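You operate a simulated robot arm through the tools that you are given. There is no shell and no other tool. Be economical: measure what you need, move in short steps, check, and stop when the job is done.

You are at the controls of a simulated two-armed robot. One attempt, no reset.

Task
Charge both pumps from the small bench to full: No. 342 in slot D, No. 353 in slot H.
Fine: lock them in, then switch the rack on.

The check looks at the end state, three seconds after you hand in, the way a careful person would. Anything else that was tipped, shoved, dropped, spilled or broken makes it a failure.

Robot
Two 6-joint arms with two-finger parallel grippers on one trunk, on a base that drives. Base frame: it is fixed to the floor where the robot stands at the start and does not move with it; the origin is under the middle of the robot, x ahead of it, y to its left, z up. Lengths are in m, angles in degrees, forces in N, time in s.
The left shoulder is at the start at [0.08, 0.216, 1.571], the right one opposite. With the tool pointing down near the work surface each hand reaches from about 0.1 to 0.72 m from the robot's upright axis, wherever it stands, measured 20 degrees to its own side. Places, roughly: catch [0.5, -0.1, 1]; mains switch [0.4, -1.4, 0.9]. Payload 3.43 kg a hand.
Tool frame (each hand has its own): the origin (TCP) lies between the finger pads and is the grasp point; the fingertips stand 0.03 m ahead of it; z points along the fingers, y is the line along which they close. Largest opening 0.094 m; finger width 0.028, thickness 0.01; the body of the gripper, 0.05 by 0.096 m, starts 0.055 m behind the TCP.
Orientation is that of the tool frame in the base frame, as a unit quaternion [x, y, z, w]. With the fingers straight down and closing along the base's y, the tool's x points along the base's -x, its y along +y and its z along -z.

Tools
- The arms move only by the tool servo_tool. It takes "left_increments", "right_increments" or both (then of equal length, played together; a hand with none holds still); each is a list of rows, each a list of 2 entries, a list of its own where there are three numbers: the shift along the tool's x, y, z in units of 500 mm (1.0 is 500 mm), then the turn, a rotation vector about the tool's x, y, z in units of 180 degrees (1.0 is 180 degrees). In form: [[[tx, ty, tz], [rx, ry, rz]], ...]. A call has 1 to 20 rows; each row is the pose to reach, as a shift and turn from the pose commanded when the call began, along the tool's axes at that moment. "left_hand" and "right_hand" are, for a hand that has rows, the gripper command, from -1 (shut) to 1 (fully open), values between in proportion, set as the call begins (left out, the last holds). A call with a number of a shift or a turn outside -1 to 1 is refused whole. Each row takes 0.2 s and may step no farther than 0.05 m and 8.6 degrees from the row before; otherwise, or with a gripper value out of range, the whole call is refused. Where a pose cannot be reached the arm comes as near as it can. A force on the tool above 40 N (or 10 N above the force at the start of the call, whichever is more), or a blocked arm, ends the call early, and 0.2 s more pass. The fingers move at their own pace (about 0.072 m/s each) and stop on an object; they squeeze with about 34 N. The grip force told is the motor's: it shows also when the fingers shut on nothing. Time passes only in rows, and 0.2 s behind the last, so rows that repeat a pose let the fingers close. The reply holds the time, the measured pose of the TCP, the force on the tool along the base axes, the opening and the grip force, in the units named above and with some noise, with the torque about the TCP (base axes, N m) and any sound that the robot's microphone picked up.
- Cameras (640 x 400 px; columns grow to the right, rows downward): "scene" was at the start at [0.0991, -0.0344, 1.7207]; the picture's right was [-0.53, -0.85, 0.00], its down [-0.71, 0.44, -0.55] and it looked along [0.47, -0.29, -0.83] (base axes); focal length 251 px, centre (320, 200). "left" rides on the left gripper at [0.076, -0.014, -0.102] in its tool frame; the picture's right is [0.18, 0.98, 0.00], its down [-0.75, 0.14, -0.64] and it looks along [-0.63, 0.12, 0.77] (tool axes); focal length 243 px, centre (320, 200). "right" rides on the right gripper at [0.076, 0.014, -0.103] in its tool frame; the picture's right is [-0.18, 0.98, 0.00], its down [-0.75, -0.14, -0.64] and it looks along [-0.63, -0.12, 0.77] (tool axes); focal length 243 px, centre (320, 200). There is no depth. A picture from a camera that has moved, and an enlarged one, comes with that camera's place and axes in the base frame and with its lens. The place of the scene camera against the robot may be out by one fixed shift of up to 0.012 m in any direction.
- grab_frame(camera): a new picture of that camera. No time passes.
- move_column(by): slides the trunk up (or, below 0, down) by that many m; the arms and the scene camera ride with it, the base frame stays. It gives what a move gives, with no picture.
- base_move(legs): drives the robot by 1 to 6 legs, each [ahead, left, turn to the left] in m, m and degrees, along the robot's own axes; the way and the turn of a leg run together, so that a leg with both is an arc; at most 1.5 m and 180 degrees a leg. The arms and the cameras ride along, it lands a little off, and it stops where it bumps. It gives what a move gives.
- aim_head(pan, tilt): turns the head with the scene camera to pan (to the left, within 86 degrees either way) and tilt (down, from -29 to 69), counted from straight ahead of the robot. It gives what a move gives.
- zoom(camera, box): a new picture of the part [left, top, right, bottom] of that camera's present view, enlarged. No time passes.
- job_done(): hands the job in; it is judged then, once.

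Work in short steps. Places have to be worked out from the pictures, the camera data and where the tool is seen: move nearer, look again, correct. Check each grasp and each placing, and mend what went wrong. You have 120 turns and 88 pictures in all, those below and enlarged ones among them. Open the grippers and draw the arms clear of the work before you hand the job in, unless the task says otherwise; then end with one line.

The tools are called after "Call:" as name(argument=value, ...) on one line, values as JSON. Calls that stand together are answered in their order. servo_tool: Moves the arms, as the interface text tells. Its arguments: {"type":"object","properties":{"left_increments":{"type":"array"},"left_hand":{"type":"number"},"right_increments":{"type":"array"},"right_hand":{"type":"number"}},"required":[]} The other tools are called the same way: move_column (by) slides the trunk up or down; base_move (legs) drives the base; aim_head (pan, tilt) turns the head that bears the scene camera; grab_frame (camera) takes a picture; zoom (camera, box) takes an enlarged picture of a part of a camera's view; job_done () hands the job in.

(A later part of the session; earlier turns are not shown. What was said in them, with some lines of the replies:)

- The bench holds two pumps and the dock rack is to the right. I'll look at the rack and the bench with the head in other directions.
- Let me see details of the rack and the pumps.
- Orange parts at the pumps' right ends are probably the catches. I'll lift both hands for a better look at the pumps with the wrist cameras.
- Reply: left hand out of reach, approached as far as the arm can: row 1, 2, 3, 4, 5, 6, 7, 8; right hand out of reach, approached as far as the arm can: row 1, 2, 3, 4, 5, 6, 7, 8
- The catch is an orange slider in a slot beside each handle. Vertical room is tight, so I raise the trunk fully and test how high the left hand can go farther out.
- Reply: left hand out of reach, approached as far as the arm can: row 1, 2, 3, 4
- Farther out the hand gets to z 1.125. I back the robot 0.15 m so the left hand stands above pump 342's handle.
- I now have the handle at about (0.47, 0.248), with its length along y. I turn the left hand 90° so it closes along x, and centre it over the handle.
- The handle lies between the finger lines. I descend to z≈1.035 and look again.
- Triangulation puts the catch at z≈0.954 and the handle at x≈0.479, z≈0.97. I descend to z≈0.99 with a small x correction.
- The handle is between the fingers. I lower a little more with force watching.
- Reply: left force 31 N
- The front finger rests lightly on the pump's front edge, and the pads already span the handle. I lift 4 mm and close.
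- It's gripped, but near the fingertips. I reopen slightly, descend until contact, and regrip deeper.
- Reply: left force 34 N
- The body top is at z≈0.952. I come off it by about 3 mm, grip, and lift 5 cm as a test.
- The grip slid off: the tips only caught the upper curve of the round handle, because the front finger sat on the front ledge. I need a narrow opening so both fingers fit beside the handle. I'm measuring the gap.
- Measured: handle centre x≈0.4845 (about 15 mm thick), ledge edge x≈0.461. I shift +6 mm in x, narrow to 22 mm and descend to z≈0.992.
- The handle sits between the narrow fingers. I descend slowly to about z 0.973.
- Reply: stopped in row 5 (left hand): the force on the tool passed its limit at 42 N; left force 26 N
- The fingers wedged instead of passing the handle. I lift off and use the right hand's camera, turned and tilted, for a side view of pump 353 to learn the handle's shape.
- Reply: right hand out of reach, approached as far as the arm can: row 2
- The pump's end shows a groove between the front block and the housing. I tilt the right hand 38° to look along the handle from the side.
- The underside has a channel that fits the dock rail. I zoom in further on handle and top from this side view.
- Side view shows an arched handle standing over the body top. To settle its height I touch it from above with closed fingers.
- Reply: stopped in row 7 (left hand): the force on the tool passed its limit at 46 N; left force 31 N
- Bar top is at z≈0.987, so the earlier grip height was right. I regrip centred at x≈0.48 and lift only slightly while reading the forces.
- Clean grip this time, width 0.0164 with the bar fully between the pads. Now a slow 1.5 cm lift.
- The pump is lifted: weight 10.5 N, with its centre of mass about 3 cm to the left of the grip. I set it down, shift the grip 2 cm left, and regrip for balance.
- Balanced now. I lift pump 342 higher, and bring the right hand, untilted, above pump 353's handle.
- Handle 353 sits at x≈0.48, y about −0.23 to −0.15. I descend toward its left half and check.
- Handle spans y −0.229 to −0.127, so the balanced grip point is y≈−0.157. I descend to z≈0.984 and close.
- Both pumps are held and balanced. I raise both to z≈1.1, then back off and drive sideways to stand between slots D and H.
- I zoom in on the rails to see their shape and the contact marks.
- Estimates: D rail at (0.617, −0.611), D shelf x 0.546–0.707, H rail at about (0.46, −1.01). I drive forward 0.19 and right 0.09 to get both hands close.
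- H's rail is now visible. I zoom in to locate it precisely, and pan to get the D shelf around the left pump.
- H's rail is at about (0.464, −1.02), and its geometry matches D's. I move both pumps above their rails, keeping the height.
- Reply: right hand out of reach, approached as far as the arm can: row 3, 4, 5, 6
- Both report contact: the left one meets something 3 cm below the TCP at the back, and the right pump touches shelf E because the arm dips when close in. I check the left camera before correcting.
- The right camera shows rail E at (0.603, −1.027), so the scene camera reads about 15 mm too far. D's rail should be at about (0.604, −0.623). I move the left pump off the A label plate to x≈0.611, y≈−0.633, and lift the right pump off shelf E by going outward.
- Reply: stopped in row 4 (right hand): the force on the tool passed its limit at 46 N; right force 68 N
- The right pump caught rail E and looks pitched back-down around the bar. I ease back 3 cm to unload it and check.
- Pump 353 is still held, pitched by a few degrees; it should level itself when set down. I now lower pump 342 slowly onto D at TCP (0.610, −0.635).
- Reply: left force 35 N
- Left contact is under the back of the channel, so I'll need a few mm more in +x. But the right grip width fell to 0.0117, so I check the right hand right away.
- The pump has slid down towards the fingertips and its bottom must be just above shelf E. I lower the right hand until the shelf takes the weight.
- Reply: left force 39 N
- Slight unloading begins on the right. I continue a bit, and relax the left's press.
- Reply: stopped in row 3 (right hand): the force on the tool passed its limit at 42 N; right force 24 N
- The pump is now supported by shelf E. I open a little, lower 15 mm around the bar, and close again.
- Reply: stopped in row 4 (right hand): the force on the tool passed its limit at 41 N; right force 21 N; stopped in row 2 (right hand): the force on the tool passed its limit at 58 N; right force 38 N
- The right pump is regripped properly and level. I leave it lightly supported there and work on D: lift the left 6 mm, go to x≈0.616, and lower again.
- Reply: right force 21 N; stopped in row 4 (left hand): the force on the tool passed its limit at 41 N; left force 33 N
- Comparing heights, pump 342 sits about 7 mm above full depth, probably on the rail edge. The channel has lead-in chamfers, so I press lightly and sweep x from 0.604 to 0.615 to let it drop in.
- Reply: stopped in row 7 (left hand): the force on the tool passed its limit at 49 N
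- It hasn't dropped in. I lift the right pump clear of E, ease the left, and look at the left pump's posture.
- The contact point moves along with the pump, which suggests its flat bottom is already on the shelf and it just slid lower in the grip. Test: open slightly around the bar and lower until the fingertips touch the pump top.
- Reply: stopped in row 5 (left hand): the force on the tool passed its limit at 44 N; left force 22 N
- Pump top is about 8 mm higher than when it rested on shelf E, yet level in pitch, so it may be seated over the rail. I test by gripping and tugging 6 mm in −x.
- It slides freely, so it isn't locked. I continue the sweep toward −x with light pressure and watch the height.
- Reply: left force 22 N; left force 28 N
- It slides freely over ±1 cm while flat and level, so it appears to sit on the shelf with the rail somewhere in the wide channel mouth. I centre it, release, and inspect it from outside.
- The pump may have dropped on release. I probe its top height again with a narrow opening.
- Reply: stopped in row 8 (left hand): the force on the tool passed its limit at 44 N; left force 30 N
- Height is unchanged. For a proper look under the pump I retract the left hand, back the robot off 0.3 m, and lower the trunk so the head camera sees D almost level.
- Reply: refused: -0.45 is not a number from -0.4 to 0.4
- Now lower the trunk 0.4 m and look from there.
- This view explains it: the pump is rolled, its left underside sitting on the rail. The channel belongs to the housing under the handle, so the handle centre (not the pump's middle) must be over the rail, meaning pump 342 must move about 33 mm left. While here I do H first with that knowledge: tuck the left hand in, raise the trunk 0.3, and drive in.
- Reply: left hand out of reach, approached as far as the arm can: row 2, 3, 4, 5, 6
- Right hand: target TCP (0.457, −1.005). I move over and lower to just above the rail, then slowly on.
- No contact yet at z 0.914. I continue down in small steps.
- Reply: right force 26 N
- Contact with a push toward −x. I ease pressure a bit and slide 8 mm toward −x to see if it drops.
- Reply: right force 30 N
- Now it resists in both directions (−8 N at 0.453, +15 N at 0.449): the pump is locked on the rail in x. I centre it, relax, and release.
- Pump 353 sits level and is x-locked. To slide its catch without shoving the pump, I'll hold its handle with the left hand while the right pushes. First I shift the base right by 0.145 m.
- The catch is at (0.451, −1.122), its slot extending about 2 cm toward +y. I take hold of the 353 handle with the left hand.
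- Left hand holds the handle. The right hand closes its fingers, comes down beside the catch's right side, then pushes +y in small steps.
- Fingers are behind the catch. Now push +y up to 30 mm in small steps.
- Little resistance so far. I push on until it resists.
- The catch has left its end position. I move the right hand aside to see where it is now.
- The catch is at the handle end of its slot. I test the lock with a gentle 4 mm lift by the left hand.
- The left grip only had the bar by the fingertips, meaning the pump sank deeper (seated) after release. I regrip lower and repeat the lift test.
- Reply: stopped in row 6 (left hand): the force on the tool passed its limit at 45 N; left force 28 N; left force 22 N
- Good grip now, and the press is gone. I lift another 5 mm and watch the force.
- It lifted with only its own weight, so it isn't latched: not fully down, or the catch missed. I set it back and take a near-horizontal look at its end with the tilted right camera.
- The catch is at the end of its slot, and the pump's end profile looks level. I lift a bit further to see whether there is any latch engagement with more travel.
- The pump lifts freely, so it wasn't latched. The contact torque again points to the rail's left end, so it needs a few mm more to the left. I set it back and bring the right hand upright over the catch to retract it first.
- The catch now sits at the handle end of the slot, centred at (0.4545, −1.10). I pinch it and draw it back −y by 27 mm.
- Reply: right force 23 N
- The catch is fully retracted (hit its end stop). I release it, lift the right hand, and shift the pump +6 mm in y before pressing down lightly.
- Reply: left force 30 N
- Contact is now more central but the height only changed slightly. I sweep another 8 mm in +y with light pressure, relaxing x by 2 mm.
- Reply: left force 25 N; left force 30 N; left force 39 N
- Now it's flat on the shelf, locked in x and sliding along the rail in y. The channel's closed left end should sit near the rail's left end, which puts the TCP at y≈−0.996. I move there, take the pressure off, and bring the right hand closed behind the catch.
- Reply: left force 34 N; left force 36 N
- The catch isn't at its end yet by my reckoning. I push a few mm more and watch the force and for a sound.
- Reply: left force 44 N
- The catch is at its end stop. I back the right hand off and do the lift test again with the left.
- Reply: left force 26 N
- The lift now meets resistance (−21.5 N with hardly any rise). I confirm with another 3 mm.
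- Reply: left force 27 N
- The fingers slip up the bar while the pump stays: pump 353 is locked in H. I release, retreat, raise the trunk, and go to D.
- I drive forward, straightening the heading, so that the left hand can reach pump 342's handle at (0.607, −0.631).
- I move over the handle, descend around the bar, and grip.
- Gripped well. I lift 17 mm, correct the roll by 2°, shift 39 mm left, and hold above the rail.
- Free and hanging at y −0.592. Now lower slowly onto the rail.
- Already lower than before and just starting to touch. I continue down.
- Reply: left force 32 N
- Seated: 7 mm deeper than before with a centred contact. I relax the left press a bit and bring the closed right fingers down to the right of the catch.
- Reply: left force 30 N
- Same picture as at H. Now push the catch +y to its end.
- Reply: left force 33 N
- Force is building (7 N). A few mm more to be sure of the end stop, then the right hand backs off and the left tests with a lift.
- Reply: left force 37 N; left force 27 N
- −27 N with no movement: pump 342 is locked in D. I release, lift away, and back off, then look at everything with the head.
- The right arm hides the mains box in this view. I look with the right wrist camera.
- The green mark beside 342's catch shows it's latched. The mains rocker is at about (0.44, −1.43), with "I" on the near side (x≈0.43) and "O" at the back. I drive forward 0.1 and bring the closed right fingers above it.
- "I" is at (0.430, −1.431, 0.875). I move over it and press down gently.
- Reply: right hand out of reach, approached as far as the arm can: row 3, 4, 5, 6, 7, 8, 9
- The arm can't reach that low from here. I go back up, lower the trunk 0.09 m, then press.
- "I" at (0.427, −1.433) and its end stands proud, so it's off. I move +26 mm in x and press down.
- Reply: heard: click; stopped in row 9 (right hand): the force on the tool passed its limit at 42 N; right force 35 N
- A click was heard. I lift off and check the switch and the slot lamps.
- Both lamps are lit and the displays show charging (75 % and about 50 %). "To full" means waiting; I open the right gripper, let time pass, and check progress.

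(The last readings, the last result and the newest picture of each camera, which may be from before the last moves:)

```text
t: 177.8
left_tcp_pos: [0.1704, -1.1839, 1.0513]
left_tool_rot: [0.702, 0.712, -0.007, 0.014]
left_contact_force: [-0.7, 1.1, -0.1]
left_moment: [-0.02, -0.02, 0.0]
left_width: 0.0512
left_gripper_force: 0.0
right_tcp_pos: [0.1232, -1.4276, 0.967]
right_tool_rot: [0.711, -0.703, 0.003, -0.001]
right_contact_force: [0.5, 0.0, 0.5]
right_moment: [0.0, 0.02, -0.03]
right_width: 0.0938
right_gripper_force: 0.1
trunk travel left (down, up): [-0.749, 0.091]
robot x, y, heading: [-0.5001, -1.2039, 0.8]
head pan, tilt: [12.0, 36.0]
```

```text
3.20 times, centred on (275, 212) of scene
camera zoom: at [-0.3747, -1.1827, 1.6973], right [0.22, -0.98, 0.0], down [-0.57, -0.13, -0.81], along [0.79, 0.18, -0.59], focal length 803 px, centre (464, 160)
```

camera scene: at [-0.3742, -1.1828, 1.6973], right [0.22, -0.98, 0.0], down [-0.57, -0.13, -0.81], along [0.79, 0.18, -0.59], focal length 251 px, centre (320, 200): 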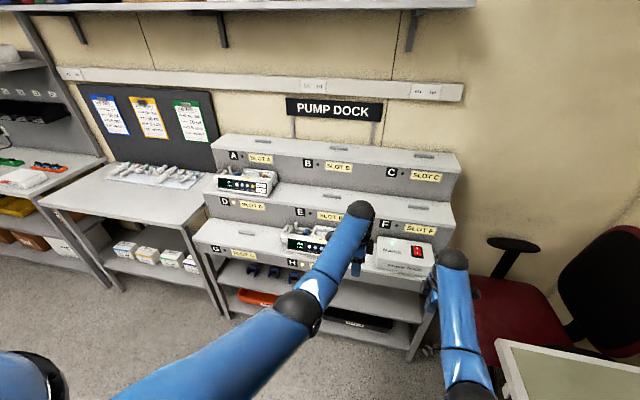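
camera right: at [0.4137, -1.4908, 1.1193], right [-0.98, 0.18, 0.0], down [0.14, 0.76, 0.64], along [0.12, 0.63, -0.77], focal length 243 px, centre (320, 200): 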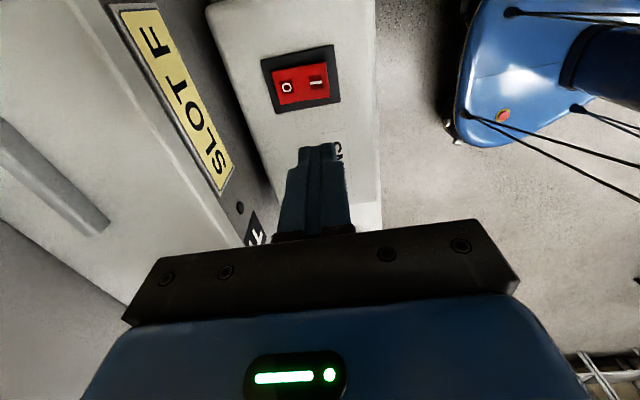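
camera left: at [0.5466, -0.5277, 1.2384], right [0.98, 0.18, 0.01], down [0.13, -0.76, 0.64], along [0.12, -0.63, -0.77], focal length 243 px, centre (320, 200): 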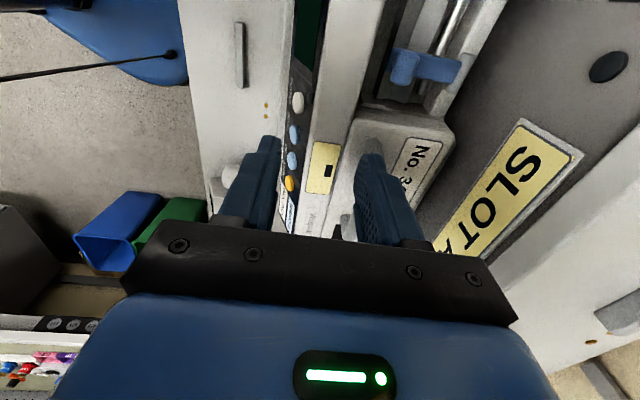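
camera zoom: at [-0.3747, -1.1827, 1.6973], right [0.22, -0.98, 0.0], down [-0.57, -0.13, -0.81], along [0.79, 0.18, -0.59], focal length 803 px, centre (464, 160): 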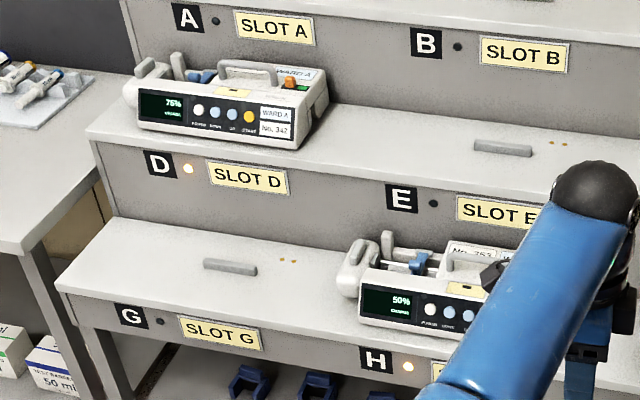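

Still 75 % and 50 %. I let roughly 16 more seconds pass and look again.

Call:
servo_tool(left_increments=[[[0, 0, 0], [0, 0, 0]], [[0, 0, 0], [0, 0, 0]], [[0, 0, 0], [0, 0, 0]], [[0, 0, 0], [0, 0, 0]], [[0, 0, 0], [0, 0, 0]], [[0, 0, 0], [0, 0, 0]], [[0, 0, 0], [0, 0, 0]], [[0, 0, 0], [0, 0, 0]], [[0, 0, 0], [0, 0, 0]], [[0, 0, 0], [0, 0, 0]], [[0, 0, 0], [0, 0, 0]], [[0, 0, 0], [0, 0, 0]], [[0, 0, 0], [0, 0, 0]], [[0, 0, 0], [0, 0, 0]], [[0, 0, 0], [0, 0, 0]], [[0, 0, 0], [0, 0, 0]], [[0, 0, 0], [0, 0, 0]], [[0, 0, 0], [0, 0, 0]], [[0, 0, 0], [0, 0, 0]], [[0, 0, 0], [0, 0, 0]]], left_hand=1)

Call:
servo_tool(left_increments=[[[0, 0, 0], [0, 0, 0]], [[0, 0, 0], [0, 0, 0]], [[0, 0, 0], [0, 0, 0]], [[0, 0, 0], [0, 0, 0]], [[0, 0, 0], [0, 0, 0]], [[0, 0, 0], [0, 0, 0]], [[0, 0, 0], [0, 0, 0]], [[0, 0, 0], [0, 0, 0]], [[0, 0, 0], [0, 0, 0]], [[0, 0, 0], [0, 0, 0]], [[0, 0, 0], [0, 0, 0]], [[0, 0, 0], [0, 0, 0]], [[0, 0, 0], [0, 0, 0]], [[0, 0, 0], [0, 0, 0]], [[0, 0, 0], [0, 0, 0]], [[0, 0, 0], [0, 0, 0]], [[0, 0, 0], [0, 0, 0]], [[0, 0, 0], [0, 0, 0]], [[0, 0, 0], [0, 0, 0]], [[0, 0, 0], [0, 0, 0]]])

Call:
servo_tool(left_increments=[[[0, 0, 0], [0, 0, 0]], [[0, 0, 0], [0, 0, 0]], [[0, 0, 0], [0, 0, 0]], [[0, 0, 0], [0, 0, 0]], [[0, 0, 0], [0, 0, 0]], [[0, 0, 0], [0, 0, 0]], [[0, 0, 0], [0, 0, 0]], [[0, 0, 0], [0, 0, 0]], [[0, 0, 0], [0, 0, 0]], [[0, 0, 0], [0, 0, 0]], [[0, 0, 0], [0, 0, 0]], [[0, 0, 0], [0, 0, 0]], [[0, 0, 0], [0, 0, 0]], [[0, 0, 0], [0, 0, 0]], [[0, 0, 0], [0, 0, 0]], [[0, 0, 0], [0, 0, 0]], [[0, 0, 0], [0, 0, 0]], [[0, 0, 0], [0, 0, 0]], [[0, 0, 0], [0, 0, 0]], [[0, 0, 0], [0, 0, 0]]])

Call:
servo_tool(left_increments=[[[0, 0, 0], [0, 0, 0]], [[0, 0, 0], [0, 0, 0]], [[0, 0, 0], [0, 0, 0]], [[0, 0, 0], [0, 0, 0]], [[0, 0, 0], [0, 0, 0]], [[0, 0, 0], [0, 0, 0]], [[0, 0, 0], [0, 0, 0]], [[0, 0, 0], [0, 0, 0]], [[0, 0, 0], [0, 0, 0]], [[0, 0, 0], [0, 0, 0]], [[0, 0, 0], [0, 0, 0]], [[0, 0, 0], [0, 0, 0]], [[0, 0, 0], [0, 0, 0]], [[0, 0, 0], [0, 0, 0]], [[0, 0, 0], [0, 0, 0]], [[0, 0, 0], [0, 0, 0]], [[0, 0, 0], [0, 0, 0]], [[0, 0, 0], [0, 0, 0]], [[0, 0, 0], [0, 0, 0]], [[0, 0, 0], [0, 0, 0]]])

Call:
zoom(camera="scene", box=[205, 150, 345, 275])

```text
t: 182.0
left_tcp_pos: [0.1707, -1.1833, 1.0505]
left_tool_rot: [0.702, 0.712, -0.007, 0.013]
left_contact_force: [-0.5, 0.4, 0.0]
left_moment: [0.03, 0.0, 0.0]
left_width: 0.094
left_gripper_force: 0.1
right_tcp_pos: [0.1227, -1.4286, 0.9656]
right_tool_rot: [0.711, -0.703, 0.003, -0.001]
right_contact_force: [0.1, 0.3, 0.6]
right_moment: [0.04, 0.0, 0.02]
right_width: 0.0939
right_gripper_force: 0.1
trunk travel left (down, up): [-0.749, 0.091]
robot x, y, heading: [-0.5031, -1.2061, 0.7]
head pan, tilt: [12.0, 36.0]
```

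```text
t: 186.2
left_tcp_pos: [0.1721, -1.1835, 1.0511]
left_tool_rot: [0.702, 0.712, -0.007, 0.014]
left_contact_force: [0.2, -0.1, 0.0]
left_moment: [0.0, -0.01, 0.01]
left_width: 0.0941
left_gripper_force: 0.0
right_tcp_pos: [0.1249, -1.428, 0.966]
right_tool_rot: [0.711, -0.703, 0.003, 0.0]
right_contact_force: [0.7, 0.2, 0.7]
right_moment: [-0.02, -0.03, -0.02]
right_width: 0.0939
right_gripper_force: 0.0
trunk travel left (down, up): [-0.749, 0.091]
robot x, y, heading: [-0.5022, -1.2026, 0.8]
head pan, tilt: [12.0, 36.0]
```

```text
t: 190.4
left_tcp_pos: [0.1717, -1.1846, 1.0506]
left_tool_rot: [0.703, 0.711, -0.007, 0.014]
left_contact_force: [0.4, 0.0, 0.1]
left_moment: [-0.01, 0.04, 0.01]
left_width: 0.0941
left_gripper_force: 0.0
right_tcp_pos: [0.1233, -1.4281, 0.967]
right_tool_rot: [0.71, -0.704, 0.003, -0.001]
right_contact_force: [-1.0, -0.2, -0.3]
right_moment: [0.01, -0.01, -0.01]
right_width: 0.094
right_gripper_force: 0.0
trunk travel left (down, up): [-0.749, 0.091]
robot x, y, heading: [-0.5003, -1.2054, 0.5]
head pan, tilt: [12.0, 36.0]
```

```text
t: 194.6
left_tcp_pos: [0.1715, -1.1838, 1.0511]
left_tool_rot: [0.702, 0.712, -0.007, 0.013]
left_contact_force: [-0.3, -0.7, -0.3]
left_moment: [0.02, 0.04, 0.01]
left_width: 0.0939
left_gripper_force: 0.0
right_tcp_pos: [0.124, -1.4286, 0.9668]
right_tool_rot: [0.711, -0.703, 0.003, 0.0]
right_contact_force: [-0.1, -0.5, 0.1]
right_moment: [-0.01, -0.02, 0.02]
right_width: 0.0938
right_gripper_force: 0.0
trunk travel left (down, up): [-0.749, 0.091]
robot x, y, heading: [-0.4994, -1.2089, 0.6]
head pan, tilt: [12.0, 36.0]
```

```text
3.20 times, centred on (275, 212) of scene
camera zoom: at [-0.3747, -1.1827, 1.6973], right [0.22, -0.98, 0.0], down [-0.57, -0.13, -0.81], along [0.79, 0.18, -0.59], focal length 803 px, centre (464, 160)
```

zoom: 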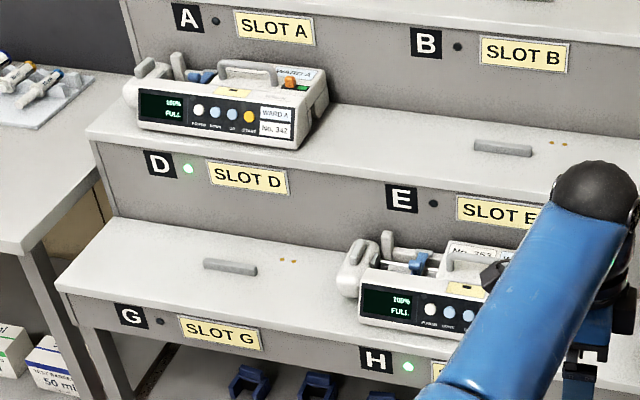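

Both displays read 100 % FULL, and lamps D and H are green. The grippers are open and the arms are clear, so I hand the job in.

Call:
job_done()

```text
The job is handed in.
```

Both pumps are charged to full: No. 342 is locked in slot D and No. 353 in slot H, with the rack on; both displays read 100 % FULL and both slot lamps are green.
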